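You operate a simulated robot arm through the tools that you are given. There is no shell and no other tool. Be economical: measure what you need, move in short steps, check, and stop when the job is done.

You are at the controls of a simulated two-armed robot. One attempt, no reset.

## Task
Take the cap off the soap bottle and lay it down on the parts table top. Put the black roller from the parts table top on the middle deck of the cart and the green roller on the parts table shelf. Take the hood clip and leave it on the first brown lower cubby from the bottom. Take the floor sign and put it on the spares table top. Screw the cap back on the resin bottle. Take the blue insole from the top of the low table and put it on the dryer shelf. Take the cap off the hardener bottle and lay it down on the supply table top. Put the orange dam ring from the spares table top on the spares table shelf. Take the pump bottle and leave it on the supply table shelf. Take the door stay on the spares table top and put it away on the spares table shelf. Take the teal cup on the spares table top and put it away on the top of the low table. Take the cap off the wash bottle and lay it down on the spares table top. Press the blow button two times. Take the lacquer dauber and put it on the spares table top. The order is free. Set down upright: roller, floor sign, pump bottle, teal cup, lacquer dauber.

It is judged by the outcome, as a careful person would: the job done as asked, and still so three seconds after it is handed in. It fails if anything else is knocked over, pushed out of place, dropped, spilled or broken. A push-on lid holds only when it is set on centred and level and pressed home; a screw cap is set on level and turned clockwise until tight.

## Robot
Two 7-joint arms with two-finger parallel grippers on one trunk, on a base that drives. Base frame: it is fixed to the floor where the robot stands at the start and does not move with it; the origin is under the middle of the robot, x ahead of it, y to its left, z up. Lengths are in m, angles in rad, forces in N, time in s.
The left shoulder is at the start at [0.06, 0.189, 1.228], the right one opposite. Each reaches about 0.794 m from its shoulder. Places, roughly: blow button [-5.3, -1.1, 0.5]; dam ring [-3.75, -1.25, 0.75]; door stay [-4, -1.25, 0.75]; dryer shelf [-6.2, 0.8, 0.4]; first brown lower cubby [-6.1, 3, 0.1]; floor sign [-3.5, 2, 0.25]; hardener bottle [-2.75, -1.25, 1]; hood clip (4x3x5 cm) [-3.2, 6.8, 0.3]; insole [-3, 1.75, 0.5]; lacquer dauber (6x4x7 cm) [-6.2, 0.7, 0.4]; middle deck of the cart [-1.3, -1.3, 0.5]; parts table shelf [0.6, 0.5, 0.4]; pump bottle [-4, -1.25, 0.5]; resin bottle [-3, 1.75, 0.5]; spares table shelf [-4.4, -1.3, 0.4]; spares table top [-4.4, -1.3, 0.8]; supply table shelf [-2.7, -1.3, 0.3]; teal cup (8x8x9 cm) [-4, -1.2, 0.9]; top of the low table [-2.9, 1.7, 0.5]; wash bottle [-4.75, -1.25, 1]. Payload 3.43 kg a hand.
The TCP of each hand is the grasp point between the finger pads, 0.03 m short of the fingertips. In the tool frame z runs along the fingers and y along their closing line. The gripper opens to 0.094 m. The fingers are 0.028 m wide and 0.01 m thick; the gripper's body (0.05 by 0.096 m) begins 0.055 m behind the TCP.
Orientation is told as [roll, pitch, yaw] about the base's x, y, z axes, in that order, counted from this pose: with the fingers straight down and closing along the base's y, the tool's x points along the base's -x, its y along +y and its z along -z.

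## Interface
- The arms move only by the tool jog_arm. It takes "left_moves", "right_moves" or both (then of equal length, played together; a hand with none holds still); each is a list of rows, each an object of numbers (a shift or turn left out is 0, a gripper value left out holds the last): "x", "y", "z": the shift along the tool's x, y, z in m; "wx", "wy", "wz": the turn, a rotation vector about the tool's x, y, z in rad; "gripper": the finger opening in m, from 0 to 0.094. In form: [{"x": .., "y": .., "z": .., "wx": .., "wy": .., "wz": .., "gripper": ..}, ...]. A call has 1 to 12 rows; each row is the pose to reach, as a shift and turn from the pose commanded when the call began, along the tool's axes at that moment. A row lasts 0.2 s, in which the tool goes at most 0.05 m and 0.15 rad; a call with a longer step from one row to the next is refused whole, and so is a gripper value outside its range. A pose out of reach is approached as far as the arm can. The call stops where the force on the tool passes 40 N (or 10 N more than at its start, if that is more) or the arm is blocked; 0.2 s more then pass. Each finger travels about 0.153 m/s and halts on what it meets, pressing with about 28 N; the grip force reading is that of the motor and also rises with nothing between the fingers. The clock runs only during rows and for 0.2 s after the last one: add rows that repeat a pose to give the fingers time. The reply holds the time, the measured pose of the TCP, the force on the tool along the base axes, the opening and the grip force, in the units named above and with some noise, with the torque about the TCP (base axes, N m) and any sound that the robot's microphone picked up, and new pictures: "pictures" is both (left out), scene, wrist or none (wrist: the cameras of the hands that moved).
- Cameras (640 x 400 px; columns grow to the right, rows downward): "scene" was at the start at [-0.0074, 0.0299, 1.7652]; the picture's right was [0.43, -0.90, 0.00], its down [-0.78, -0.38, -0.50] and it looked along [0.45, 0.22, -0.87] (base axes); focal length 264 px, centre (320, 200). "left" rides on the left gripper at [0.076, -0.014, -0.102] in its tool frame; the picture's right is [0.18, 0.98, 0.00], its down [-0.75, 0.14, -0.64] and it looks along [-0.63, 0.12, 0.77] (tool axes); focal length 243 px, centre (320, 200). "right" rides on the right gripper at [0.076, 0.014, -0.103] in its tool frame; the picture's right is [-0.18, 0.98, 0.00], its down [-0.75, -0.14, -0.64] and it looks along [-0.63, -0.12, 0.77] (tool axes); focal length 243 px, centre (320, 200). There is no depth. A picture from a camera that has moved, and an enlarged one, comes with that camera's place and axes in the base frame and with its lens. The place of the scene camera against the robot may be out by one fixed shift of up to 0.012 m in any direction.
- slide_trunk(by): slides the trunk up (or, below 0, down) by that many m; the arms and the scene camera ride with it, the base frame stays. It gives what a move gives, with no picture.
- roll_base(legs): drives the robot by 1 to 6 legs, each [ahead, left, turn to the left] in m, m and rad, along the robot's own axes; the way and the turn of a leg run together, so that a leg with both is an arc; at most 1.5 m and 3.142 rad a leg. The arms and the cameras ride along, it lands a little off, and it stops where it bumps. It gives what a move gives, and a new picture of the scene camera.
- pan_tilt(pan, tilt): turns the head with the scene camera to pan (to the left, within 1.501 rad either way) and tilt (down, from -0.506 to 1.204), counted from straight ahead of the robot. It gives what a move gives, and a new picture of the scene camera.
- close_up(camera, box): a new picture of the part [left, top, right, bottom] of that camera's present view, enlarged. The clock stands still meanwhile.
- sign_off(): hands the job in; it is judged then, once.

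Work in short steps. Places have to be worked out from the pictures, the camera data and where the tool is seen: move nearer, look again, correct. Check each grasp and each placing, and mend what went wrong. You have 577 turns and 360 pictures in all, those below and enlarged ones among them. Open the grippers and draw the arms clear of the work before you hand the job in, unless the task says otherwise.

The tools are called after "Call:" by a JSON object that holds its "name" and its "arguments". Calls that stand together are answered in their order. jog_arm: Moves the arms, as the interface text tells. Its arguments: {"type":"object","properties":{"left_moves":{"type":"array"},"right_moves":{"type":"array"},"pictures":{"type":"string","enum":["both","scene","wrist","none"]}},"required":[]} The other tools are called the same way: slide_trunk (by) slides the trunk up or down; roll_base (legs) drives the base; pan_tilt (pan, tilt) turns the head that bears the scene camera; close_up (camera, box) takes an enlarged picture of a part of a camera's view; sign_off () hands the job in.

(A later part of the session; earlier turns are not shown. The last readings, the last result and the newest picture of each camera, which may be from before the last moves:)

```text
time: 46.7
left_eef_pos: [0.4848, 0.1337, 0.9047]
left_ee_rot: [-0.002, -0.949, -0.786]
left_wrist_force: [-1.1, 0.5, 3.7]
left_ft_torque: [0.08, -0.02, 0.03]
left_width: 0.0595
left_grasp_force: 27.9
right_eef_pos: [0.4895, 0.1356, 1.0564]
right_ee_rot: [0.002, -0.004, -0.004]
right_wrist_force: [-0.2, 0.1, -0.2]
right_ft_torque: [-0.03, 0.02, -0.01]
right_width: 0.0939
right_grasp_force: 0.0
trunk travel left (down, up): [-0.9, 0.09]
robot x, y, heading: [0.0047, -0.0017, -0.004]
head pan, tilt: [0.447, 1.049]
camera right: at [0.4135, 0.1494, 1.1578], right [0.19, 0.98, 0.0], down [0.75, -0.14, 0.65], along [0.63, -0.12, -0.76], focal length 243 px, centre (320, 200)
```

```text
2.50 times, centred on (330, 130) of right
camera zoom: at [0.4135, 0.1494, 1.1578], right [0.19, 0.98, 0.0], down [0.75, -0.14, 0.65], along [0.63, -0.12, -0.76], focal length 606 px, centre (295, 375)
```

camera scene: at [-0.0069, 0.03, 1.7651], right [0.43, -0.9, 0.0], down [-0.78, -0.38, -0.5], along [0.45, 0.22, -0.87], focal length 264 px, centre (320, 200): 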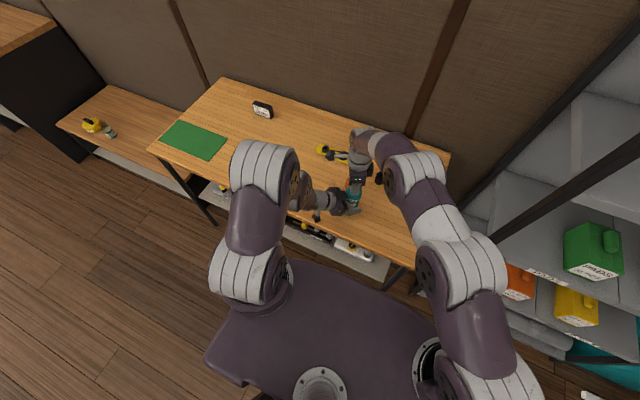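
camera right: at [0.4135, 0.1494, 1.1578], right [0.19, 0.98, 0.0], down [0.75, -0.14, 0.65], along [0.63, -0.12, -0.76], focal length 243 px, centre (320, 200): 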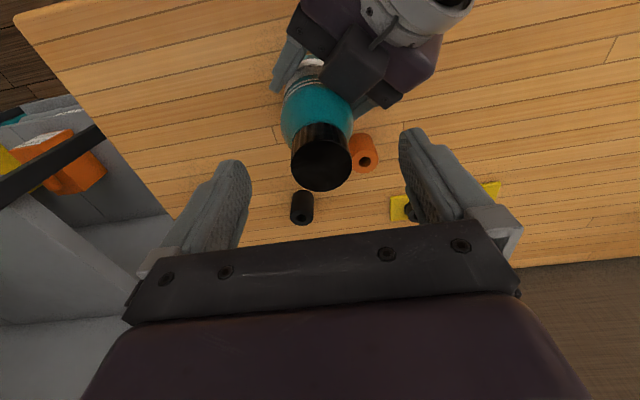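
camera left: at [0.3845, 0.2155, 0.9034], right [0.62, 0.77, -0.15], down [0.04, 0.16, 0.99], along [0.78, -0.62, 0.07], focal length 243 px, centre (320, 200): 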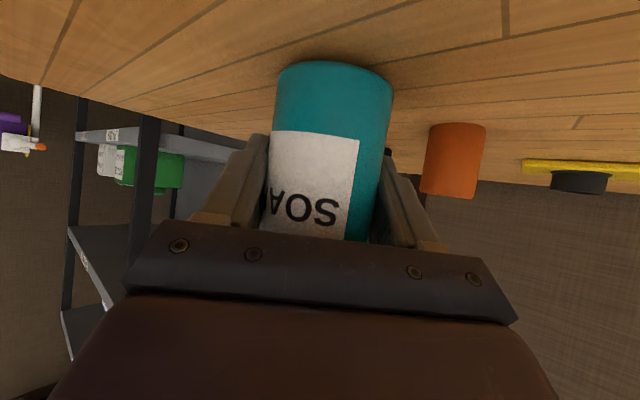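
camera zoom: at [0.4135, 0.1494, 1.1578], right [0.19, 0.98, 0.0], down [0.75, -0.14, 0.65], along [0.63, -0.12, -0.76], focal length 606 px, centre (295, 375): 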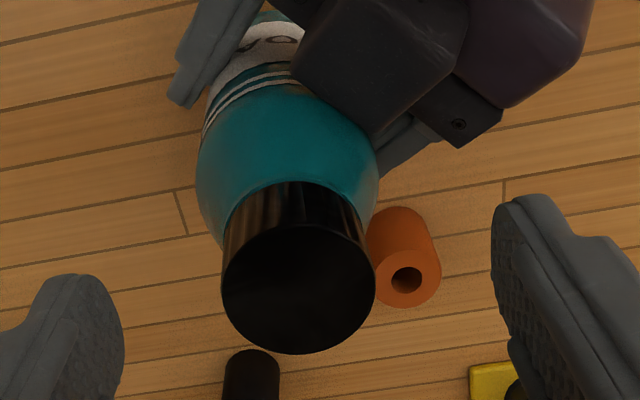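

The bottle seems to have shifted about 8 mm forward, with the cap centre near (0.497, 0.134). I re-centre, rotate to -2.0 and grip lower.

Call:
{"name": "jog_arm", "arguments": {"right_moves": [{"x": -0.008, "y": -0.001, "wz": 0.15}, {"x": -0.008, "y": -0.001, "wz": 0.3}, {"x": -0.008, "y": -0.001, "wz": 0.45}, {"x": -0.008, "y": -0.001, "wz": 0.6}, {"x": -0.008, "y": -0.001, "wz": 0.75}, {"x": -0.008, "y": -0.001, "wz": 0.9}, {"x": -0.008, "y": -0.001, "wz": 1.05}, {"x": -0.008, "y": -0.001, "wz": 1.2}, {"x": -0.008, "y": -0.001, "wz": 1.35}, {"x": -0.008, "y": -0.001, "wz": 1.5}, {"x": -0.008, "y": -0.001, "wz": 1.65}, {"x": -0.008, "y": -0.001, "wz": 1.8}], "pictures": "none"}}

Call:
{"name": "jog_arm", "arguments": {"right_moves": [{"wz": 0.15, "z": 0.015}, {"wz": 0.2, "z": 0.033}, {"wz": 0.2, "z": 0.033}, {"wz": 0.2, "z": 0.033, "gripper": 0.05}, {"wz": 0.2, "z": 0.033, "gripper": 0.02}, {"wz": 0.2, "z": 0.033, "gripper": 0.02}], "pictures": "none"}}

Call:
{"name": "close_up", "arguments": {"camera": "right", "box": [240, 100, 400, 240]}}

```text
time: 49.3
left_eef_pos: [0.4829, 0.1335, 0.9053]
left_ee_rot: [-0.002, -0.948, -0.787]
left_wrist_force: [-1.1, -0.2, 2.5]
left_ft_torque: [0.07, -0.03, -0.03]
left_width: 0.0592
left_grasp_force: 27.8
right_eef_pos: [0.4987, 0.1332, 1.0568]
right_ee_rot: [0.004, 0.002, -1.805]
right_wrist_force: [-0.1, -0.7, 0.8]
right_ft_torque: [0.01, 0.0, 0.0]
right_width: 0.0937
right_grasp_force: 0.1
trunk travel left (down, up): [-0.9, 0.09]
robot x, y, heading: [0.0014, 0.002, 0.004]
head pan, tilt: [0.447, 1.049]
```

```text
time: 50.7
left_eef_pos: [0.4845, 0.1342, 0.9061]
left_ee_rot: [0.002, -0.953, -0.788]
left_wrist_force: [13.0, -9.5, 3.5]
left_ft_torque: [0.4, 0.6, 0.17]
left_width: 0.059
left_grasp_force: 28.1
right_eef_pos: [0.4973, 0.1335, 1.0238]
right_ee_rot: [0.002, 0.003, -2.002]
right_wrist_force: [-9.9, 9.1, 1.4]
right_ft_torque: [0.7, 0.31, -0.3]
right_width: 0.0448
right_grasp_force: 28.3
trunk travel left (down, up): [-0.9, 0.09]
robot x, y, heading: [0.003, -0.0017, 0.004]
head pan, tilt: [0.447, 1.049]
```

```text
2.86 times, centred on (320, 170) of right
camera zoom: at [0.5426, 0.1969, 1.1258], right [0.82, -0.58, 0.0], down [-0.45, -0.63, 0.64], along [-0.37, -0.52, -0.77], focal length 693 px, centre (320, 286)
```

zoom: 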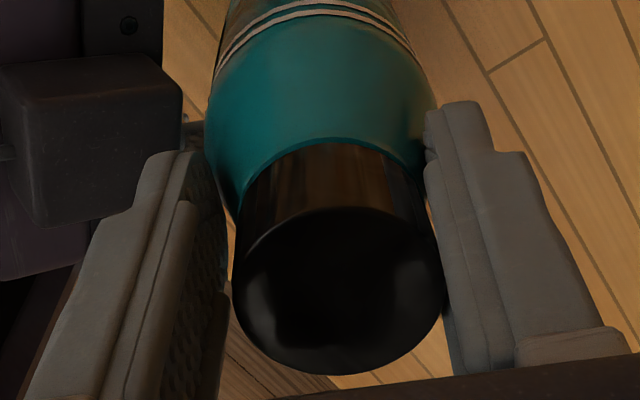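

There's lateral force of about 10 N, so the cap centre is nearer x=0.491. I relax the lateral offset and turn 0.3 rad, then compare the ridges.

Call:
{"name": "jog_arm", "arguments": {"right_moves": [{"x": -0.0012, "y": -0.005}, {"x": -0.0012, "y": -0.005, "wz": -0.15}, {"x": -0.0012, "y": -0.005, "wz": -0.3}, {"x": -0.0012, "y": -0.005, "wz": -0.45}], "pictures": "none"}}

Call:
{"name": "close_up", "arguments": {"camera": "right", "box": [240, 100, 400, 240]}}

```text
time: 51.7
left_eef_pos: [0.4822, 0.1334, 0.9048]
left_ee_rot: [-0.003, -0.948, -0.785]
left_wrist_force: [9.2, -1.6, -12.1]
left_ft_torque: [-0.06, 0.32, 0.5]
left_width: 0.059
left_grasp_force: 28.3
right_eef_pos: [0.493, 0.1356, 1.0249]
right_ee_rot: [0.006, 0.003, -1.55]
right_wrist_force: [-8.2, 1.2, 22.8]
right_ft_torque: [0.22, 0.42, -0.54]
right_width: 0.0442
right_grasp_force: 27.8
trunk travel left (down, up): [-0.9, 0.09]
robot x, y, heading: [-0.0013, 0.0014, -0.0]
head pan, tilt: [0.447, 1.049]
```

```text
2.86 times, centred on (320, 170) of right
camera zoom: at [0.5052, 0.2116, 1.1272], right [0.99, -0.16, 0.01], down [-0.13, -0.76, 0.64], along [-0.1, -0.63, -0.77], focal length 693 px, centre (320, 286)
```

zoom: 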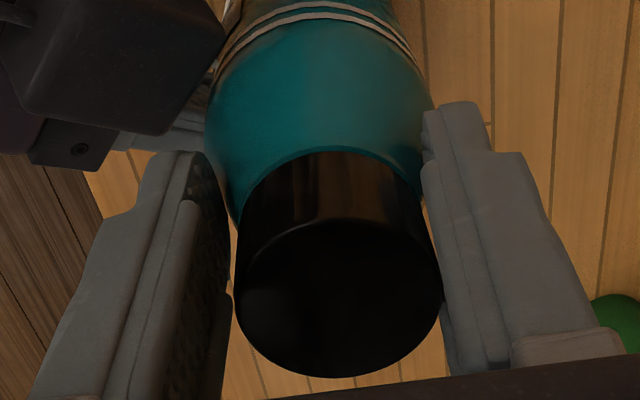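

Upward force rose by 21 N with 0.45 rad of turn, so the cap is screwing up. I follow it with more rise.

Call:
{"name": "jog_arm", "arguments": {"right_moves": [{"z": -0.002}, {"wz": -0.15, "z": -0.002}, {"wz": -0.3, "z": -0.002}, {"wz": -0.45, "z": -0.003}, {"wz": -0.6, "z": -0.003}], "pictures": "none"}}

Call:
{"name": "jog_arm", "arguments": {"right_moves": [{"wz": -0.15, "z": -0.0}, {"wz": -0.3, "z": -0.0}, {"wz": -0.45, "z": -0.001}, {"wz": -0.6, "z": -0.001}], "pictures": "none"}}

```text
time: 52.9
left_eef_pos: [0.4845, 0.1351, 0.9052]
left_ee_rot: [-0.001, -0.947, -0.785]
left_wrist_force: [6.5, 2.2, -8.3]
left_ft_torque: [-0.23, 0.54, 0.65]
left_width: 0.0593
left_grasp_force: 27.7
right_eef_pos: [0.4926, 0.1345, 1.0263]
right_ee_rot: [0.004, -0.002, -0.949]
right_wrist_force: [-6.9, -3.5, 13.1]
right_ft_torque: [-0.09, 0.3, -0.65]
right_width: 0.044
right_grasp_force: 28.0
trunk travel left (down, up): [-0.9, 0.09]
robot x, y, heading: [-0.0016, 0.0014, -0.001]
head pan, tilt: [0.447, 1.049]
```

```text
time: 53.9
left_eef_pos: [0.4849, 0.1343, 0.906]
left_ee_rot: [0.001, -0.949, -0.784]
left_wrist_force: [11.8, 15.7, -3.5]
left_ft_torque: [-0.78, 0.32, 0.81]
left_width: 0.0596
left_grasp_force: 28.2
right_eef_pos: [0.4912, 0.1341, 1.0258]
right_ee_rot: [-0.002, -0.002, -0.35]
right_wrist_force: [-12.0, -15.1, 7.4]
right_ft_torque: [-0.8, 0.98, -0.62]
right_width: 0.0427
right_grasp_force: 28.8
trunk travel left (down, up): [-0.9, 0.09]
robot x, y, heading: [-0.0008, 0.0015, 0.006]
head pan, tilt: [0.447, 1.049]
```

I can't tell turning from slipping. I lift the right hand to z≈1.11 and compare the cap height in the scene view with the initial zoom.

Call:
{"name": "jog_arm", "arguments": {"right_moves": [{"gripper": 0.08}, {"gripper": 0.094, "z": -0.03}, {"z": -0.06}, {"z": -0.085}], "pictures": "none"}}

Call:
{"name": "close_up", "arguments": {"camera": "scene", "box": [320, 160, 400, 220]}}

```text
time: 54.9
left_eef_pos: [0.4833, 0.1321, 0.9051]
left_ee_rot: [0.0, -0.948, -0.787]
left_wrist_force: [-0.9, -2.5, 5.6]
left_ft_torque: [-0.07, -0.09, -0.08]
left_width: 0.0595
left_grasp_force: 27.9
right_eef_pos: [0.4917, 0.136, 1.115]
right_ee_rot: [0.003, -0.004, -0.35]
right_wrist_force: [0.1, 0.1, 0.5]
right_ft_torque: [-0.01, 0.0, 0.01]
right_width: 0.0944
right_grasp_force: 0.1
trunk travel left (down, up): [-0.9, 0.09]
robot x, y, heading: [-0.0021, 0.001, 0.007]
head pan, tilt: [0.447, 1.049]
```

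```text
6.67 times, centred on (360, 190) of scene
camera zoom: at [-0.0084, 0.0292, 1.7652], right [0.43, -0.9, 0.0], down [-0.78, -0.38, -0.5], along [0.45, 0.22, -0.87], focal length 1763 px, centre (53, 267)
```

zoom: 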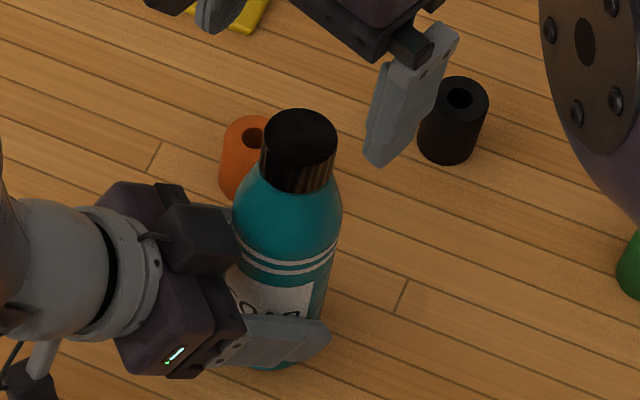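

The cap measures only about 0.035 wide, so the low grips were on the bottle's shoulder. The real cap grip was at z≈1.046 with width 0.033, so I regrip there.

Call:
{"name": "jog_arm", "arguments": {"right_moves": [{"wz": 0.15}, {"wz": 0.3}, {"wz": 0.45}, {"wz": 0.6}, {"wz": 0.75}, {"wz": 0.9}, {"wz": 1.05}, {"wz": 1.2}, {"wz": 1.35}, {"wz": 1.5}, {"wz": 1.65}, {"wz": 1.75}], "pictures": "none"}}

Call:
{"name": "jog_arm", "arguments": {"right_moves": [{"z": 0.035}, {"z": 0.069}, {"z": 0.069, "gripper": 0.05}, {"z": 0.069, "gripper": 0.02}, {"z": 0.069, "gripper": 0.02}, {"z": 0.069, "gripper": 0.02}], "pictures": "wrist"}}

```text
time: 57.5
left_eef_pos: [0.484, 0.1337, 0.9063]
left_ee_rot: [-0.002, -0.947, -0.785]
left_wrist_force: [-1.4, 0.1, 2.2]
left_ft_torque: [0.04, -0.01, -0.02]
left_width: 0.0591
left_grasp_force: 27.5
right_eef_pos: [0.4924, 0.1351, 1.1125]
right_ee_rot: [0.004, 0.002, -2.105]
right_wrist_force: [1.0, 0.5, 0.6]
right_ft_torque: [-0.02, -0.02, -0.01]
right_width: 0.0943
right_grasp_force: 0.2
trunk travel left (down, up): [-0.9, 0.09]
robot x, y, heading: [-0.0021, 0.0016, -0.001]
head pan, tilt: [0.447, 1.049]
```

```text
time: 58.9
left_eef_pos: [0.4833, 0.1334, 0.9048]
left_ee_rot: [-0.001, -0.947, -0.784]
left_wrist_force: [-4.5, 3.2, -1.3]
left_ft_torque: [-0.17, -0.03, 0.06]
left_width: 0.0591
left_grasp_force: 28.4
right_eef_pos: [0.4925, 0.1363, 1.0454]
right_ee_rot: [0.003, 0.002, -2.1]
right_wrist_force: [3.5, -2.9, 0.5]
right_ft_torque: [-0.21, -0.36, 0.04]
right_width: 0.0307
right_grasp_force: 28.2
trunk travel left (down, up): [-0.9, 0.09]
robot x, y, heading: [0.0032, -0.0037, -0.0]
head pan, tilt: [0.447, 1.049]
camera right: at [0.5432, 0.1939, 1.1463], right [0.75, -0.66, 0.0], down [-0.51, -0.58, 0.64], along [-0.42, -0.48, -0.77], focal length 243 px, centre (320, 200)
```

right: 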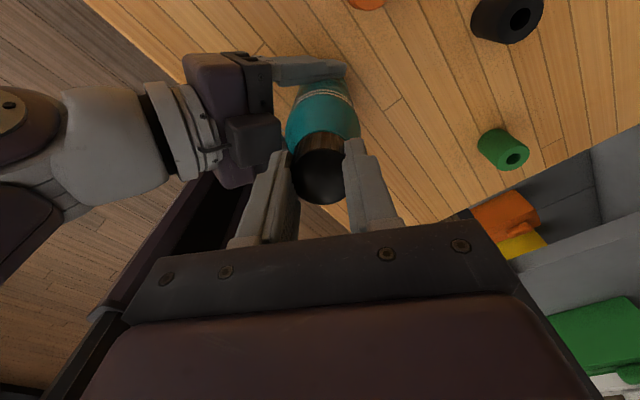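

Width is 0.031 and force is neutral, so this is the cap. I turn counter-clockwise.

Call:
{"name": "jog_arm", "arguments": {"right_moves": [{"wz": -0.15}, {"wz": -0.3}, {"wz": -0.45}, {"wz": -0.6}, {"wz": -0.75}, {"wz": -0.9}, {"wz": -1.05}, {"wz": -1.2}, {"wz": -1.35}, {"wz": -1.5}, {"wz": -1.65}, {"wz": -1.8}], "pictures": "none"}}

Call:
{"name": "jog_arm", "arguments": {"right_moves": [{"wz": -0.15}, {"wz": -0.3}, {"wz": -0.45}, {"wz": -0.6}, {"wz": -0.75}, {"wz": -0.9}, {"wz": -1.05}, {"wz": -1.2}, {"wz": -1.35}, {"wz": -1.5}, {"wz": -1.65}, {"wz": -1.8}], "pictures": "wrist"}}

```text
time: 61.5
left_eef_pos: [0.4842, 0.1331, 0.9051]
left_ee_rot: [0.001, -0.948, -0.786]
left_wrist_force: [8.2, 4.1, -9.2]
left_ft_torque: [-0.21, 0.45, 0.11]
left_width: 0.0592
left_grasp_force: 27.9
right_eef_pos: [0.4924, 0.134, 1.0428]
right_ee_rot: [0.001, -0.005, -0.298]
right_wrist_force: [-8.1, -3.2, 15.3]
right_ft_torque: [-0.17, 0.64, -0.04]
right_width: 0.0325
right_grasp_force: 27.8
trunk travel left (down, up): [-0.9, 0.09]
robot x, y, heading: [0.0026, 0.0014, 0.002]
head pan, tilt: [0.447, 1.049]
```

```text
time: 64.1
left_eef_pos: [0.4842, 0.1339, 0.9051]
left_ee_rot: [0.0, -0.949, -0.786]
left_wrist_force: [0.4, -2.1, 8.6]
left_ft_torque: [0.01, -0.17, -0.05]
left_width: 0.0593
left_grasp_force: 28.3
right_eef_pos: [0.4921, 0.1335, 1.0441]
right_ee_rot: [-0.005, -0.001, 1.5]
right_wrist_force: [0.1, -0.1, 0.0]
right_ft_torque: [0.0, -0.01, 0.04]
right_width: 0.0328
right_grasp_force: 28.1
trunk travel left (down, up): [-0.9, 0.09]
robot x, y, heading: [0.0012, 0.0023, -0.002]
head pan, tilt: [0.447, 1.049]
camera right: at [0.4733, 0.0592, 1.1455], right [-0.97, 0.25, 0.0], down [0.19, 0.74, 0.64], along [0.17, 0.62, -0.76], focal length 243 px, centre (320, 200)
```

right: 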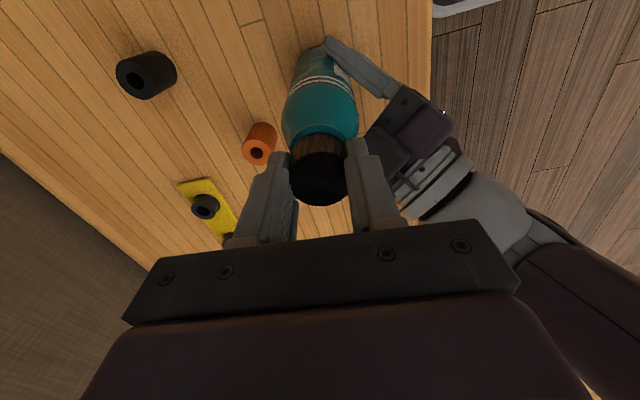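

Now all forces are zero, so the cap seems free. I lift.

Call:
{"name": "jog_arm", "arguments": {"right_moves": [{"z": -0.01}, {"z": -0.03}, {"z": -0.06}, {"z": -0.06}], "pictures": "wrist"}}

```text
time: 65.1
left_eef_pos: [0.4838, 0.1336, 0.9056]
left_ee_rot: [0.002, -0.95, -0.787]
left_wrist_force: [0.9, -2.2, 7.4]
left_ft_torque: [0.06, -0.17, -0.03]
left_width: 0.0591
left_grasp_force: 27.6
right_eef_pos: [0.4919, 0.1352, 1.1052]
right_ee_rot: [-0.005, -0.002, 1.499]
right_wrist_force: [0.6, -0.3, 0.3]
right_ft_torque: [0.04, 0.02, 0.02]
right_width: 0.0323
right_grasp_force: 28.0
trunk travel left (down, up): [-0.9, 0.09]
robot x, y, heading: [0.0035, -0.0009, -0.003]
head pan, tilt: [0.447, 1.049]
camera right: at [0.4722, 0.0597, 1.2051], right [-0.97, 0.25, 0.0], down [0.19, 0.74, 0.64], along [0.17, 0.62, -0.76], focal length 243 px, centre (320, 200)
```

right: 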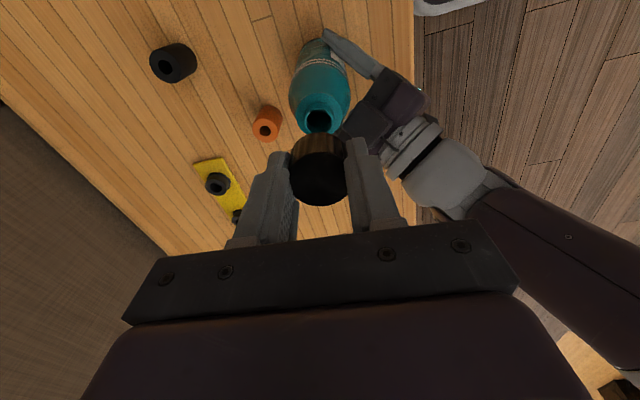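

The cap is off. I carry it to a free spot around (0.52, 0.03) and lower to just above the table.

Call:
{"name": "jog_arm", "arguments": {"right_moves": [{"x": 0.045, "y": -0.015}, {"x": 0.09, "y": -0.03}, {"x": 0.103, "y": -0.035, "z": 0.045}, {"x": 0.103, "y": -0.035, "z": 0.09}, {"x": 0.103, "y": -0.035, "z": 0.135}, {"x": 0.103, "y": -0.035, "z": 0.18}, {"x": 0.103, "y": -0.035, "z": 0.2}, {"x": 0.103, "y": -0.035, "z": 0.2}], "pictures": "both"}}

```text
time: 66.9
left_eef_pos: [0.4828, 0.1328, 0.9054]
left_ee_rot: [-0.001, -0.948, -0.787]
left_wrist_force: [-2.0, 0.7, 6.6]
left_ft_torque: [0.17, -0.06, 0.06]
left_width: 0.0591
left_grasp_force: 27.6
right_eef_pos: [0.5211, 0.0286, 0.9045]
right_ee_rot: [-0.006, -0.001, 1.497]
right_wrist_force: [0.4, -1.0, 0.0]
right_ft_torque: [0.0, 0.0, 0.04]
right_width: 0.0301
right_grasp_force: 27.4
trunk travel left (down, up): [-0.9, 0.09]
robot x, y, heading: [-0.001, -0.0017, -0.0]
head pan, tilt: [0.447, 1.049]
camera scene: at [-0.0085, 0.0297, 1.7651], right [0.43, -0.9, 0.0], down [-0.78, -0.38, -0.5], along [0.45, 0.22, -0.87], focal length 264 px, centre (320, 200)
camera right: at [0.5001, -0.046, 1.0058], right [-0.97, 0.25, 0.0], down [0.19, 0.74, 0.64], along [0.17, 0.62, -0.76], focal length 243 px, centre (320, 200)
```

scene: 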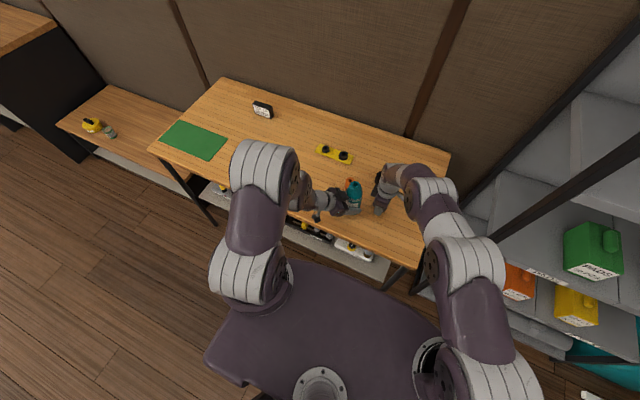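
right: 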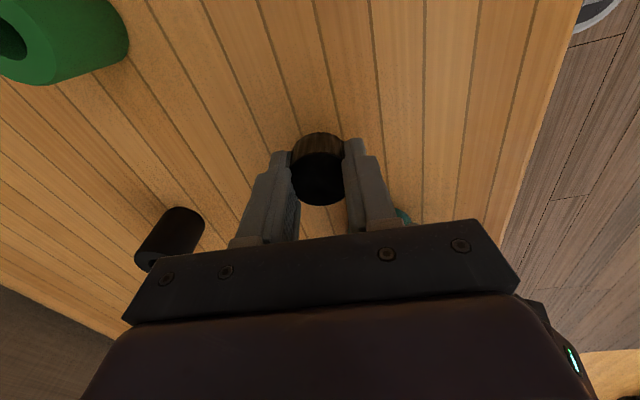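

I lower in small steps, watching for contact.

Call:
{"name": "jog_arm", "arguments": {"right_moves": [{"z": 0.006}, {"z": 0.012}, {"z": 0.018}, {"z": 0.02}], "pictures": "none"}}

```text
time: 67.9
left_eef_pos: [0.4835, 0.132, 0.9062]
left_ee_rot: [-0.002, -0.949, -0.788]
left_wrist_force: [-1.5, -1.2, 5.2]
left_ft_torque: [0.11, -0.04, 0.03]
left_width: 0.0592
left_grasp_force: 27.4
right_eef_pos: [0.5204, 0.03, 0.8839]
right_ee_rot: [-0.007, -0.002, 1.498]
right_wrist_force: [0.3, 0.9, 0.0]
right_ft_torque: [0.0, 0.04, 0.0]
right_width: 0.03
right_grasp_force: 28.4
trunk travel left (down, up): [-0.9, 0.09]
robot x, y, heading: [0.0003, -0.0033, 0.002]
head pan, tilt: [0.447, 1.049]
```

Call:
{"name": "jog_arm", "arguments": {"right_moves": [{"z": 0.004}, {"z": 0.008}, {"z": 0.012}, {"z": 0.015}], "pictures": "wrist"}}

```text
time: 68.6
left_eef_pos: [0.4807, 0.1328, 0.9057]
left_ee_rot: [-0.001, -0.948, -0.785]
left_wrist_force: [0.0, -0.3, -2.2]
left_ft_torque: [0.01, 0.02, 0.04]
left_width: 0.0592
left_grasp_force: 28.8
right_eef_pos: [0.5219, 0.0296, 0.8811]
right_ee_rot: [-0.012, -0.003, 1.497]
right_wrist_force: [-14.4, -7.0, 27.2]
right_ft_torque: [-0.18, 0.64, 0.06]
right_width: 0.0334
right_grasp_force: 28.1
trunk travel left (down, up): [-0.9, 0.09]
robot x, y, heading: [0.0006, 0.0011, -0.001]
head pan, tilt: [0.447, 1.049]
stopped in row 3 (right hand): the force on the tool passed its limit (the readings are from after the stop); the commanded pose is now the measured one
camera right: at [0.501, -0.0453, 0.9814], right [-0.97, 0.26, -0.01], down [0.19, 0.74, 0.65], along [0.17, 0.62, -0.76], focal length 243 px, centre (320, 200)
```

right: 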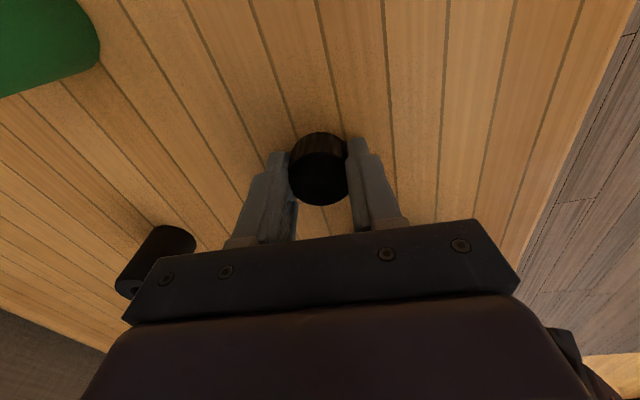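

The cap is on the table. I release it and retreat up, then release the bottle with the left hand and back off.

Call:
{"name": "jog_arm", "arguments": {"right_moves": [{"gripper": 0.05}, {"gripper": 0.07}, {"z": -0.04, "gripper": 0.07}, {"z": -0.08, "gripper": 0.07}, {"z": -0.12, "gripper": 0.09}], "left_moves": [{"gripper": 0.075}, {"gripper": 0.094}, {"gripper": 0.094}, {"z": -0.04}, {"z": -0.08}], "pictures": "both"}}

```text
time: 69.8
left_eef_pos: [0.4358, 0.18, 0.9509]
left_ee_rot: [-0.004, -0.949, -0.785]
left_wrist_force: [0.3, -0.1, -0.2]
left_ft_torque: [0.0, -0.02, 0.01]
left_width: 0.094
left_grasp_force: 0.0
right_eef_pos: [0.5218, 0.0322, 0.9992]
right_ee_rot: [-0.01, -0.005, 1.497]
right_wrist_force: [0.2, -0.1, 0.4]
right_ft_torque: [-0.04, -0.01, 0.02]
right_width: 0.0901
right_grasp_force: 0.1
trunk travel left (down, up): [-0.9, 0.09]
robot x, y, heading: [0.0001, 0.0029, 0.001]
head pan, tilt: [0.447, 1.049]
camera scene: at [-0.0097, 0.0309, 1.765], right [0.43, -0.9, 0.0], down [-0.78, -0.38, -0.5], along [0.45, 0.21, -0.87], focal length 264 px, centre (320, 200)
camera right: at [0.5005, -0.0437, 1.0989], right [-0.97, 0.26, -0.01], down [0.19, 0.74, 0.65], along [0.17, 0.62, -0.76], focal length 243 px, centre (320, 200)
camera left: at [0.3362, 0.2621, 0.9486], right [0.62, 0.77, -0.15], down [0.04, 0.16, 0.99], along [0.78, -0.62, 0.07], focal length 243 px, centre (320, 200)
```

scene: 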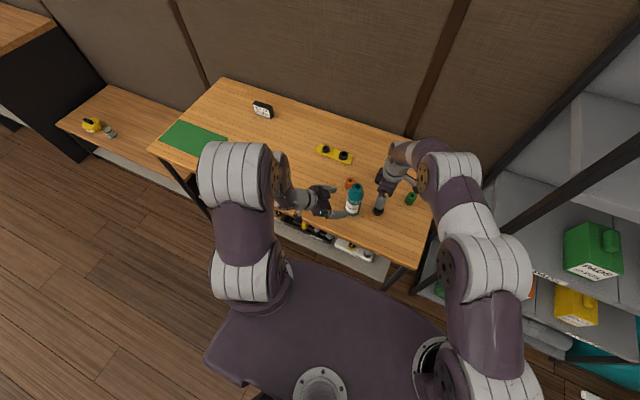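
right: 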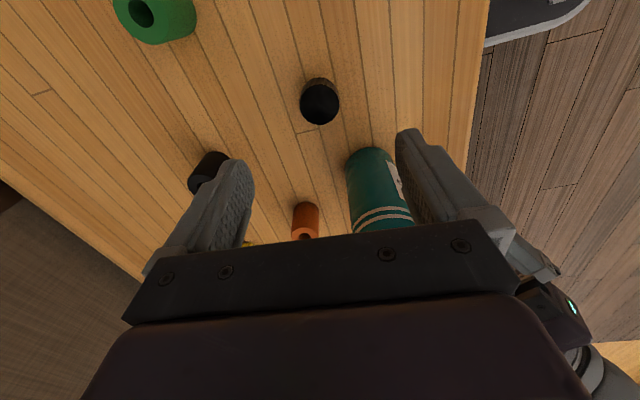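
left: 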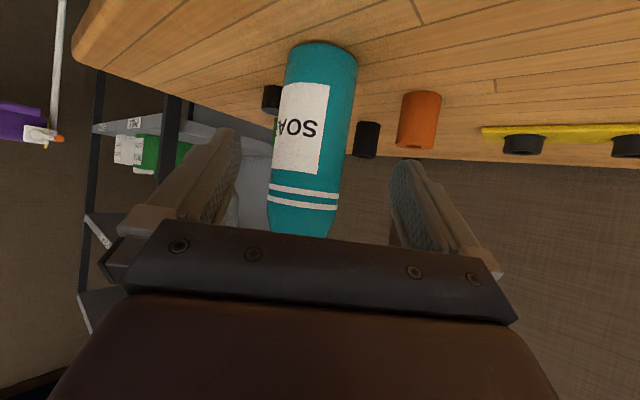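

The cap is laid and the bottle stands uncapped. Next is the green roller at about (0.625, -0.067): I reorient the right hand to yaw 0.2 and retract the left.

Call:
{"name": "jog_arm", "arguments": {"right_moves": [{"wz": 0.15, "x": 0.02, "y": 0.005, "z": -0.02}, {"wz": 0.3, "x": 0.05, "y": 0.015, "z": -0.03}, {"wz": 0.45, "x": 0.08, "y": 0.02, "z": -0.03}, {"wz": 0.6, "x": 0.11, "y": 0.03, "z": -0.03}, {"wz": 0.75, "x": 0.127, "y": 0.031, "z": -0.03}, {"wz": 0.9, "x": 0.127, "y": 0.031, "z": -0.03}, {"wz": 1.05, "x": 0.127, "y": 0.031, "z": -0.03}, {"wz": 1.2, "x": 0.127, "y": 0.031, "z": -0.03}, {"wz": 1.3, "x": 0.127, "y": 0.031, "z": -0.03}], "left_moves": [{"z": -0.03}, {"z": -0.05, "x": -0.03}, {"z": -0.07, "x": -0.06}, {"z": -0.09, "x": -0.09}, {"z": -0.1, "x": -0.12}, {"z": -0.1, "x": -0.12}, {"z": -0.1, "x": -0.12}, {"z": -0.1, "x": -0.12}, {"z": -0.1, "x": -0.12}], "pictures": "none"}}

Call:
{"name": "jog_arm", "arguments": {"right_moves": [{"wy": -0.15}, {"wy": -0.3}, {"wy": -0.45, "z": 0.02}, {"wy": -0.6, "z": 0.04}, {"wy": -0.75, "z": 0.06}, {"wy": -0.8, "z": 0.07}, {"wy": -0.8, "z": 0.07}], "pictures": "wrist"}}

```text
time: 71.8
left_eef_pos: [0.4303, 0.1878, 1.1075]
left_ee_rot: [-0.004, -0.948, -0.782]
left_wrist_force: [-0.7, -0.1, 0.3]
left_ft_torque: [0.02, 0.0, 0.0]
left_width: 0.0941
left_grasp_force: 0.1
right_eef_pos: [0.4837, -0.0943, 1.0267]
right_ee_rot: [0.001, -0.012, 0.196]
right_wrist_force: [-0.2, -0.1, 0.3]
right_ft_torque: [-0.04, -0.01, 0.01]
right_width: 0.09
right_grasp_force: 0.1
trunk travel left (down, up): [-0.9, 0.09]
robot x, y, heading: [0.0011, 0.0018, 0.003]
head pan, tilt: [0.447, 1.049]
```

```text
time: 73.4
left_eef_pos: [0.4284, 0.1879, 1.1078]
left_ee_rot: [-0.004, -0.947, -0.786]
left_wrist_force: [1.1, -0.6, 0.0]
left_ft_torque: [-0.01, 0.02, 0.0]
left_width: 0.0941
left_grasp_force: 0.1
right_eef_pos: [0.4841, -0.0936, 0.9553]
right_ee_rot: [0.002, -0.811, 0.196]
right_wrist_force: [0.0, -0.3, 0.1]
right_ft_torque: [0.02, -0.02, 0.0]
right_width: 0.09
right_grasp_force: 0.1
trunk travel left (down, up): [-0.9, 0.09]
robot x, y, heading: [-0.0019, 0.0001, -0.003]
head pan, tilt: [0.447, 1.049]
camera right: at [0.3564, -0.1042, 0.9708], right [-0.07, 0.99, 0.14], down [0.08, -0.13, 0.99], along [0.99, 0.08, -0.07], focal length 243 px, centre (320, 200)
```

right: 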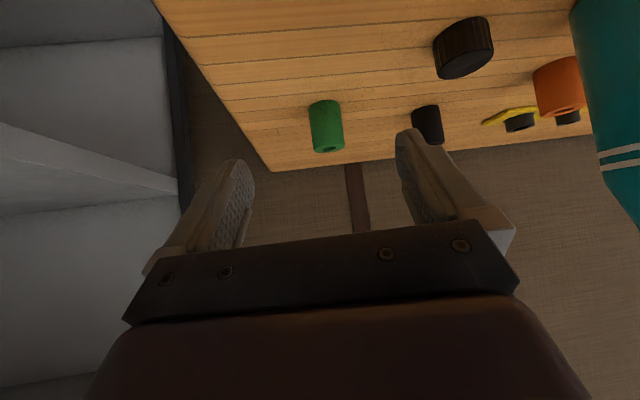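

The green roller sits in line, centred near (0.63, -0.063). I advance the hand and grip.

Call:
{"name": "jog_arm", "arguments": {"right_moves": [{"z": 0.04, "x": -0.013}, {"z": 0.08, "x": -0.026}, {"z": 0.12, "x": -0.04}, {"z": 0.156, "x": -0.052}, {"z": 0.156, "x": -0.052}, {"z": 0.156, "x": -0.052, "gripper": 0.06}, {"z": 0.156, "x": -0.052, "gripper": 0.02}, {"z": 0.156, "x": -0.052, "gripper": 0.02}], "pictures": "wrist"}}

```text
time: 75.2
left_eef_pos: [0.43, 0.1874, 1.1086]
left_ee_rot: [-0.005, -0.948, -0.786]
left_wrist_force: [0.8, 0.0, 0.8]
left_ft_torque: [0.0, 0.01, -0.01]
left_width: 0.0939
left_grasp_force: 0.1
right_eef_pos: [0.6282, -0.0648, 0.8881]
right_ee_rot: [0.002, -0.814, 0.196]
right_wrist_force: [-0.7, 1.3, 3.7]
right_ft_torque: [-0.07, 0.03, -0.02]
right_width: 0.0409
right_grasp_force: 27.8
trunk travel left (down, up): [-0.9, 0.09]
robot x, y, heading: [-0.0012, -0.0017, 0.006]
head pan, tilt: [0.447, 1.049]
camera right: at [0.5021, -0.0754, 0.9022], right [-0.07, 0.99, 0.14], down [0.08, -0.13, 0.99], along [0.99, 0.08, -0.07], focal length 243 px, centre (320, 200)
```

right: 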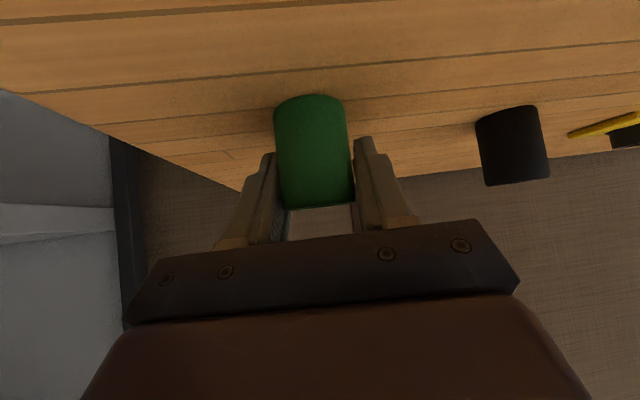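

The green roller is gripped. I lift and retreat from the table, then view the shelf.

Call:
{"name": "jog_arm", "arguments": {"right_moves": [{"z": -0.028, "x": -0.029}, {"z": -0.055, "x": -0.01}, {"z": -0.09, "x": 0.02}, {"z": -0.125, "x": 0.05}, {"z": -0.16, "x": 0.08}, {"z": -0.195, "x": 0.11}, {"z": -0.23, "x": 0.135}], "left_moves": [{"z": -0.02}, {"z": -0.04}, {"z": -0.06}, {"z": -0.08}, {"z": -0.1}, {"z": -0.12}, {"z": -0.14}], "pictures": "both"}}

```text
time: 76.8
left_eef_pos: [0.3477, 0.2681, 1.1885]
left_ee_rot: [-0.007, -0.948, -0.781]
left_wrist_force: [0.0, -0.6, 1.0]
left_ft_torque: [-0.01, -0.02, 0.0]
left_width: 0.0939
left_grasp_force: 0.1
right_eef_pos: [0.3758, -0.1136, 0.9489]
right_ee_rot: [0.0, -0.814, 0.198]
right_wrist_force: [-0.7, -0.1, -1.0]
right_ft_torque: [0.02, -0.04, 0.01]
right_width: 0.0409
right_grasp_force: 27.7
trunk travel left (down, up): [-0.9, 0.09]
robot x, y, heading: [0.002, 0.0, 0.001]
head pan, tilt: [0.447, 1.049]
camera scene: at [-0.009, 0.0312, 1.7651], right [0.43, -0.9, 0.0], down [-0.78, -0.38, -0.5], along [0.45, 0.21, -0.87], focal length 264 px, centre (320, 200)
camera right: at [0.2476, -0.1243, 0.963], right [-0.07, 0.99, 0.13], down [0.08, -0.13, 0.99], along [0.99, 0.08, -0.07], focal length 243 px, centre (320, 200)
camera left: at [0.2475, 0.35, 1.1865], right [0.62, 0.77, -0.15], down [0.04, 0.16, 0.99], along [0.78, -0.62, 0.07], focal length 243 px, centre (320, 200)
```

scene: 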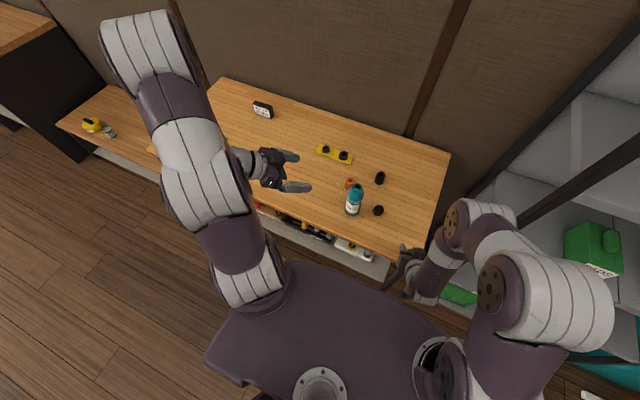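
right: 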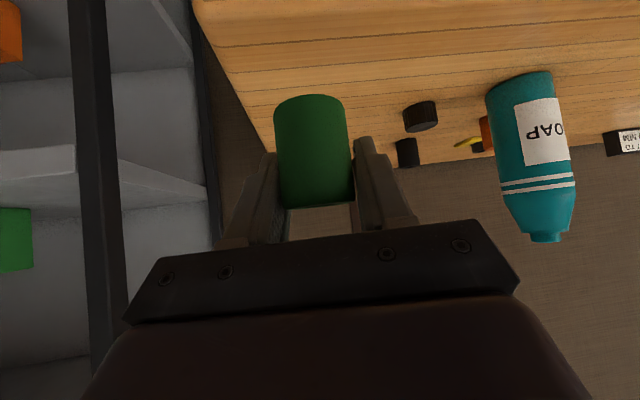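
left: 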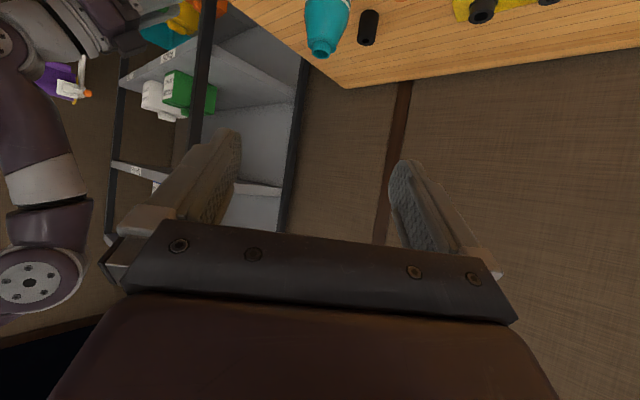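

Table front edge is at x≈0.37. I back the robot 0.25 m, lower the trunk 0.5 and look under the table at the shelf.

Call:
{"name": "roll_base", "arguments": {"legs": [[-0.25, 0, 0]]}}

Call:
{"name": "slide_trunk", "arguments": {"by": -0.5}}

Call:
{"name": "pan_tilt", "arguments": {"pan": 0.5, "tilt": 0.7}}

```text
time: 78.6
left_eef_pos: [0.0994, 0.2685, 1.1889]
left_ee_rot: [-0.005, -0.946, -0.782]
left_wrist_force: [-0.9, 0.3, -0.1]
left_ft_torque: [-0.01, -0.01, 0.0]
left_width: 0.094
left_grasp_force: 0.1
right_eef_pos: [0.1252, -0.1135, 0.9476]
right_ee_rot: [0.001, -0.81, 0.198]
right_wrist_force: [-0.2, 0.2, -0.7]
right_ft_torque: [0.01, 0.02, 0.02]
right_width: 0.0409
right_grasp_force: 27.8
trunk travel left (down, up): [-0.9, 0.09]
robot x, y, heading: [-0.2506, -0.0016, -0.002]
head pan, tilt: [0.447, 1.049]
camera scene: at [-0.257, 0.0298, 1.7651], right [0.43, -0.9, 0.0], down [-0.78, -0.38, -0.5], along [0.45, 0.22, -0.87], focal length 264 px, centre (320, 200)
```

scene: 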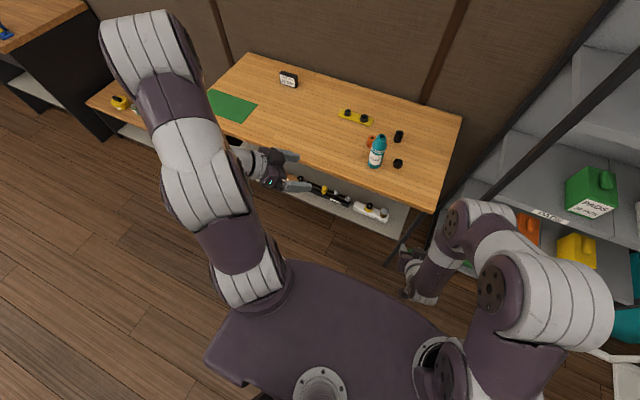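

```text
refused: -0.5 is not a number from -0.4 to 0.4
```

```text
time: 79.5
left_eef_pos: [0.0976, 0.2681, 1.1887]
left_ee_rot: [-0.003, -0.945, -0.784]
left_wrist_force: [-0.2, -0.2, 0.5]
left_ft_torque: [-0.02, 0.0, 0.0]
left_width: 0.0939
left_grasp_force: 0.0
right_eef_pos: [0.1242, -0.1145, 0.9481]
right_ee_rot: [0.001, -0.811, 0.197]
right_wrist_force: [0.2, 0.0, -0.3]
right_ft_torque: [0.04, 0.0, 0.02]
right_width: 0.0406
right_grasp_force: 27.5
trunk travel left (down, up): [-0.9, 0.09]
robot x, y, heading: [-0.2539, -0.0005, 0.001]
head pan, tilt: [0.499, 0.7]
camera scene: at [-0.2446, 0.0415, 1.7918], right [0.48, -0.88, 0.0], down [-0.57, -0.31, -0.76], along [0.67, 0.37, -0.64], focal length 264 px, centre (320, 200)
```

scene: 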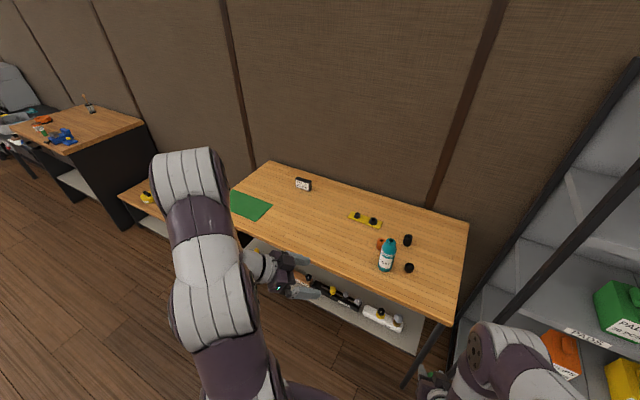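

Call:
{"name": "slide_trunk", "arguments": {"by": -0.4}}

Call:
{"name": "close_up", "arguments": {"camera": "scene", "box": [200, 150, 480, 325]}}

```text
time: 83.3
left_eef_pos: [0.0982, 0.2676, 0.789]
left_ee_rot: [-0.004, -0.945, -0.783]
left_wrist_force: [0.2, -0.4, 0.0]
left_ft_torque: [0.04, 0.0, 0.02]
left_width: 0.0939
left_grasp_force: 0.1
right_eef_pos: [0.124, -0.1145, 0.5483]
right_ee_rot: [0.003, -0.814, 0.199]
right_wrist_force: [0.0, 1.2, -0.3]
right_ft_torque: [0.01, 0.0, 0.02]
right_width: 0.0409
right_grasp_force: 28.1
trunk travel left (down, up): [-0.5, 0.49]
robot x, y, heading: [-0.2524, 0.0049, 0.005]
head pan, tilt: [0.499, 0.7]
```

```text
2.29 times, centred on (340, 238) of scene
camera zoom: at [-0.244, 0.0416, 1.3919], right [0.48, -0.88, 0.0], down [-0.57, -0.31, -0.76], along [0.67, 0.37, -0.64], focal length 604 px, centre (274, 114)
```

zoom: 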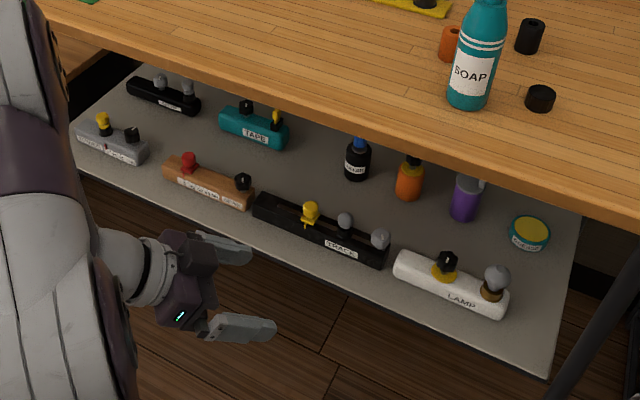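

There's free shelf space at the right front corner near (0.455, -0.088), with the shelf at z≈0.40. I drive 0.1 ahead, then swing the hand to yaw -0.4 in front of that spot.

Call:
{"name": "roll_base", "arguments": {"legs": [[0.1, 0, 0]]}}

Call:
{"name": "jog_arm", "arguments": {"right_moves": [{"wx": 0.087, "wz": 0.083, "x": -0.01, "y": 0.01, "z": 0.02}, {"wx": 0.174, "wz": 0.166, "x": -0.02, "y": 0.02, "z": 0.04}, {"wx": 0.26, "wz": 0.248, "x": -0.03, "y": 0.03, "z": 0.065}, {"wx": 0.347, "wz": 0.331, "x": -0.04, "y": 0.04, "z": 0.09}, {"wx": 0.434, "wz": 0.414, "x": -0.0565, "y": 0.048, "z": 0.13}, {"wx": 0.434, "wz": 0.414, "x": -0.0565, "y": 0.048, "z": 0.13}], "pictures": "wrist"}}

```text
time: 84.5
left_eef_pos: [0.1986, 0.2688, 0.7877]
left_ee_rot: [-0.005, -0.946, -0.783]
left_wrist_force: [-0.2, 0.0, 0.0]
left_ft_torque: [-0.04, 0.01, -0.03]
left_width: 0.0939
left_grasp_force: 0.0
right_eef_pos: [0.2257, -0.1143, 0.5475]
right_ee_rot: [0.005, -0.808, 0.198]
right_wrist_force: [0.1, -0.7, -1.3]
right_ft_torque: [-0.02, -0.02, 0.0]
right_width: 0.0408
right_grasp_force: 28.2
trunk travel left (down, up): [-0.5, 0.49]
robot x, y, heading: [-0.1504, -0.0002, 0.003]
head pan, tilt: [0.499, 0.7]
camera scene: at [-0.1419, 0.0417, 1.3918], right [0.48, -0.88, 0.0], down [-0.57, -0.31, -0.76], along [0.67, 0.37, -0.65], focal length 264 px, centre (320, 200)
```

scene: 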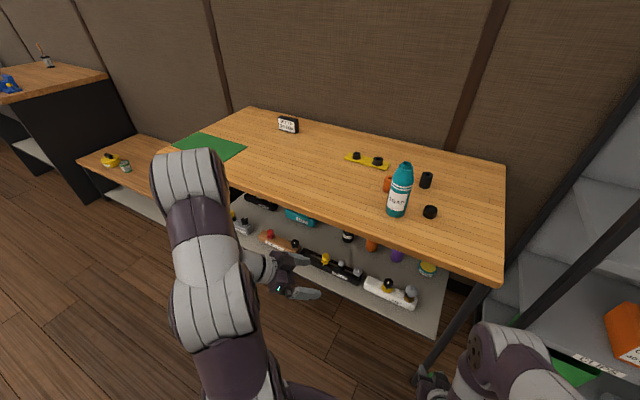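

```text
time: 85.8
left_eef_pos: [0.1981, 0.2685, 0.7884]
left_ee_rot: [-0.005, -0.946, -0.784]
left_wrist_force: [-0.7, -0.3, -0.5]
left_ft_torque: [-0.01, 0.01, 0.02]
left_width: 0.094
left_grasp_force: 0.1
right_eef_pos: [0.3465, -0.0414, 0.4998]
right_ee_rot: [0.006, -0.81, -0.402]
right_wrist_force: [0.2, 0.6, -0.3]
right_ft_torque: [0.01, 0.0, -0.02]
right_width: 0.0406
right_grasp_force: 28.1
trunk travel left (down, up): [-0.5, 0.49]
robot x, y, heading: [-0.1513, 0.0021, 0.004]
head pan, tilt: [0.499, 0.7]
camera right: at [0.2353, 0.0224, 0.5144], right [0.5, 0.86, 0.14], down [-0.01, -0.15, 0.99], along [0.87, -0.49, -0.07], focal length 243 px, centre (320, 200)
```

right: 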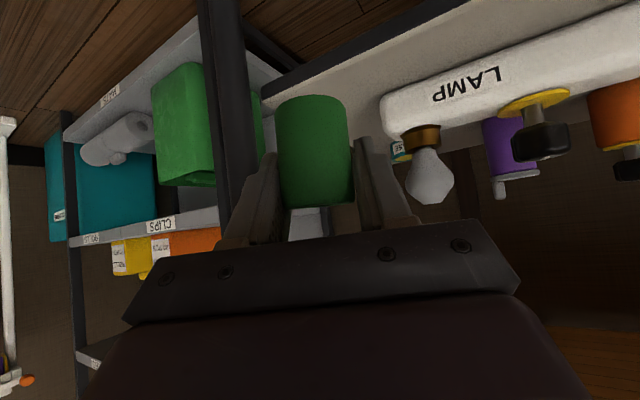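

Shelf front-right corner is at (0.40, -0.11), and the LAMP's end is at (0.50, -0.03). I advance to (0.445, -0.076) hovering at z≈0.465.

Call:
{"name": "jog_arm", "arguments": {"right_moves": [{"z": 0.035, "x": -0.016, "y": 0.003}, {"z": 0.07, "x": -0.032, "y": 0.0066}, {"z": 0.0995, "x": -0.0464, "y": 0.0066}, {"z": 0.0995, "x": -0.0464, "y": 0.0066}], "pictures": "wrist"}}

```text
time: 86.8
left_eef_pos: [0.1982, 0.2692, 0.7888]
left_ee_rot: [-0.002, -0.948, -0.784]
left_wrist_force: [0.0, -0.4, -0.6]
left_ft_torque: [-0.01, -0.02, 0.04]
left_width: 0.0941
left_grasp_force: 0.0
right_eef_pos: [0.4459, -0.0736, 0.4642]
right_ee_rot: [0.003, -0.809, -0.403]
right_wrist_force: [-0.9, 0.7, -1.0]
right_ft_torque: [0.0, -0.02, 0.02]
right_width: 0.0404
right_grasp_force: 28.3
trunk travel left (down, up): [-0.5, 0.49]
robot x, y, heading: [-0.1498, -0.0026, -0.003]
head pan, tilt: [0.499, 0.7]
camera right: at [0.3342, -0.0114, 0.4788], right [0.5, 0.86, 0.14], down [-0.01, -0.15, 0.99], along [0.87, -0.49, -0.07], focal length 243 px, centre (320, 200)
```

right: 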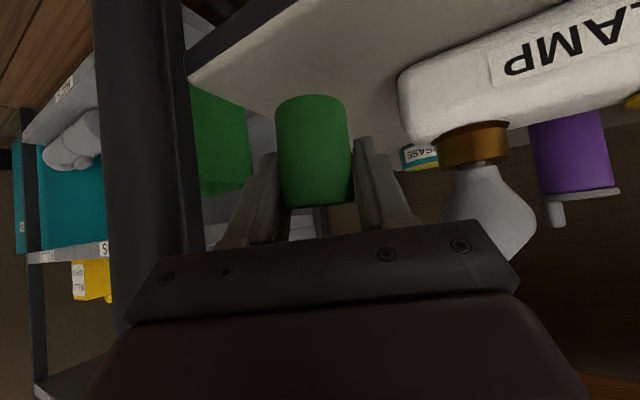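

Clear on both sides. I lower straight down in small steps until contact.

Call:
{"name": "jog_arm", "arguments": {"right_moves": [{"z": 0.0028, "x": 0.0029}, {"z": 0.0055, "x": 0.0058}, {"z": 0.0083, "x": 0.0087}, {"z": 0.0104, "x": 0.0109}], "pictures": "none"}}

```text
time: 87.8
left_eef_pos: [0.1984, 0.2676, 0.7889]
left_ee_rot: [-0.005, -0.946, -0.784]
left_wrist_force: [-0.3, 0.7, 0.7]
left_ft_torque: [0.01, 0.02, -0.02]
left_width: 0.094
left_grasp_force: 0.1
right_eef_pos: [0.4459, -0.0744, 0.4496]
right_ee_rot: [0.004, -0.811, -0.404]
right_wrist_force: [0.2, 0.0, -1.1]
right_ft_torque: [0.01, -0.02, 0.02]
right_width: 0.0405
right_grasp_force: 27.9
trunk travel left (down, up): [-0.5, 0.49]
robot x, y, heading: [-0.1493, -0.001, 0.0]
head pan, tilt: [0.499, 0.7]
```

Call:
{"name": "jog_arm", "arguments": {"right_moves": [{"z": 0.0028, "x": 0.0029}, {"z": 0.0055, "x": 0.0058}, {"z": 0.0083, "x": 0.0087}, {"z": 0.0104, "x": 0.0109}, {"z": 0.0132, "x": 0.0138}], "pictures": "wrist"}}

```text
time: 89.2
left_eef_pos: [0.196, 0.2694, 0.7894]
left_ee_rot: [0.0, -0.95, -0.787]
left_wrist_force: [0.2, -0.6, 0.5]
left_ft_torque: [0.0, -0.02, 0.01]
left_width: 0.0939
left_grasp_force: 0.0
right_eef_pos: [0.446, -0.0733, 0.4371]
right_ee_rot: [0.014, -0.823, -0.41]
right_wrist_force: [-11.5, -1.4, 22.6]
right_ft_torque: [-0.16, 0.29, -0.08]
right_width: 0.0401
right_grasp_force: 28.0
trunk travel left (down, up): [-0.5, 0.49]
robot x, y, heading: [-0.1522, -0.0006, 0.001]
head pan, tilt: [0.499, 0.7]
stopped in row 5 (right hand): the force on the tool passed its limit (the readings are from after the stop); the commanded pose is now the measured one
camera right: at [0.3363, -0.01, 0.4501], right [0.5, 0.85, 0.14], down [-0.02, -0.15, 0.99], along [0.87, -0.5, -0.06], focal length 243 px, centre (320, 200)
```

right: 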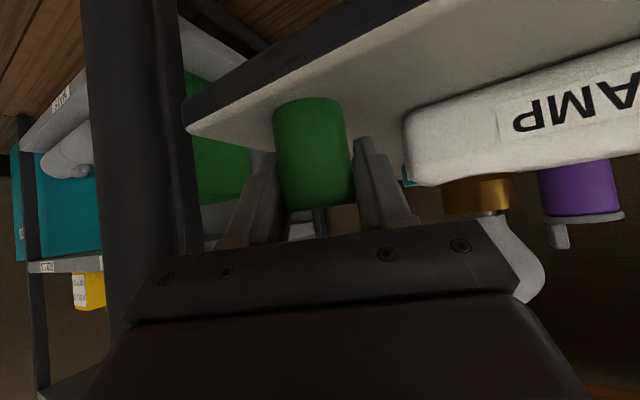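

Contact made. I open slightly and back out along the fingers.

Call:
{"name": "jog_arm", "arguments": {"right_moves": [{"gripper": 0.055}, {"gripper": 0.062}, {"z": -0.02}, {"z": -0.06}, {"z": -0.1}, {"z": -0.12}], "pictures": "wrist"}}

```text
time: 90.6
left_eef_pos: [0.1983, 0.2671, 0.7894]
left_ee_rot: [-0.002, -0.948, -0.784]
left_wrist_force: [0.3, 0.2, -0.7]
left_ft_torque: [0.01, 0.0, 0.0]
left_width: 0.094
left_grasp_force: 0.1
right_eef_pos: [0.3664, -0.0395, 0.5156]
right_ee_rot: [0.009, -0.815, -0.406]
right_wrist_force: [0.3, 0.1, -0.6]
right_ft_torque: [-0.02, -0.03, -0.01]
right_width: 0.0619
right_grasp_force: 0.1
trunk travel left (down, up): [-0.5, 0.49]
robot x, y, heading: [-0.1502, -0.0011, 0.001]
head pan, tilt: [0.499, 0.7]
camera right: at [0.2549, 0.0231, 0.5298], right [0.5, 0.86, 0.14], down [-0.01, -0.15, 0.99], along [0.87, -0.49, -0.07], focal length 243 px, centre (320, 200)
```

right: 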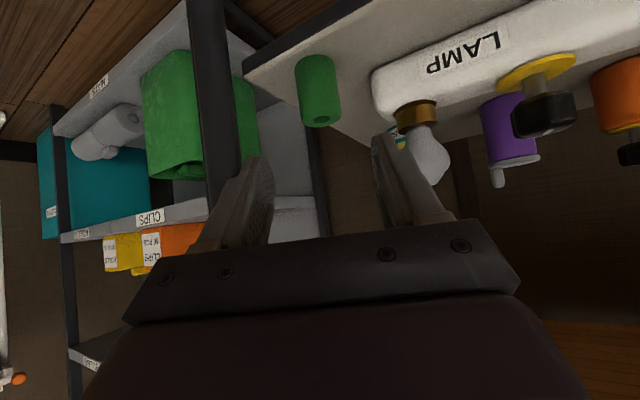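

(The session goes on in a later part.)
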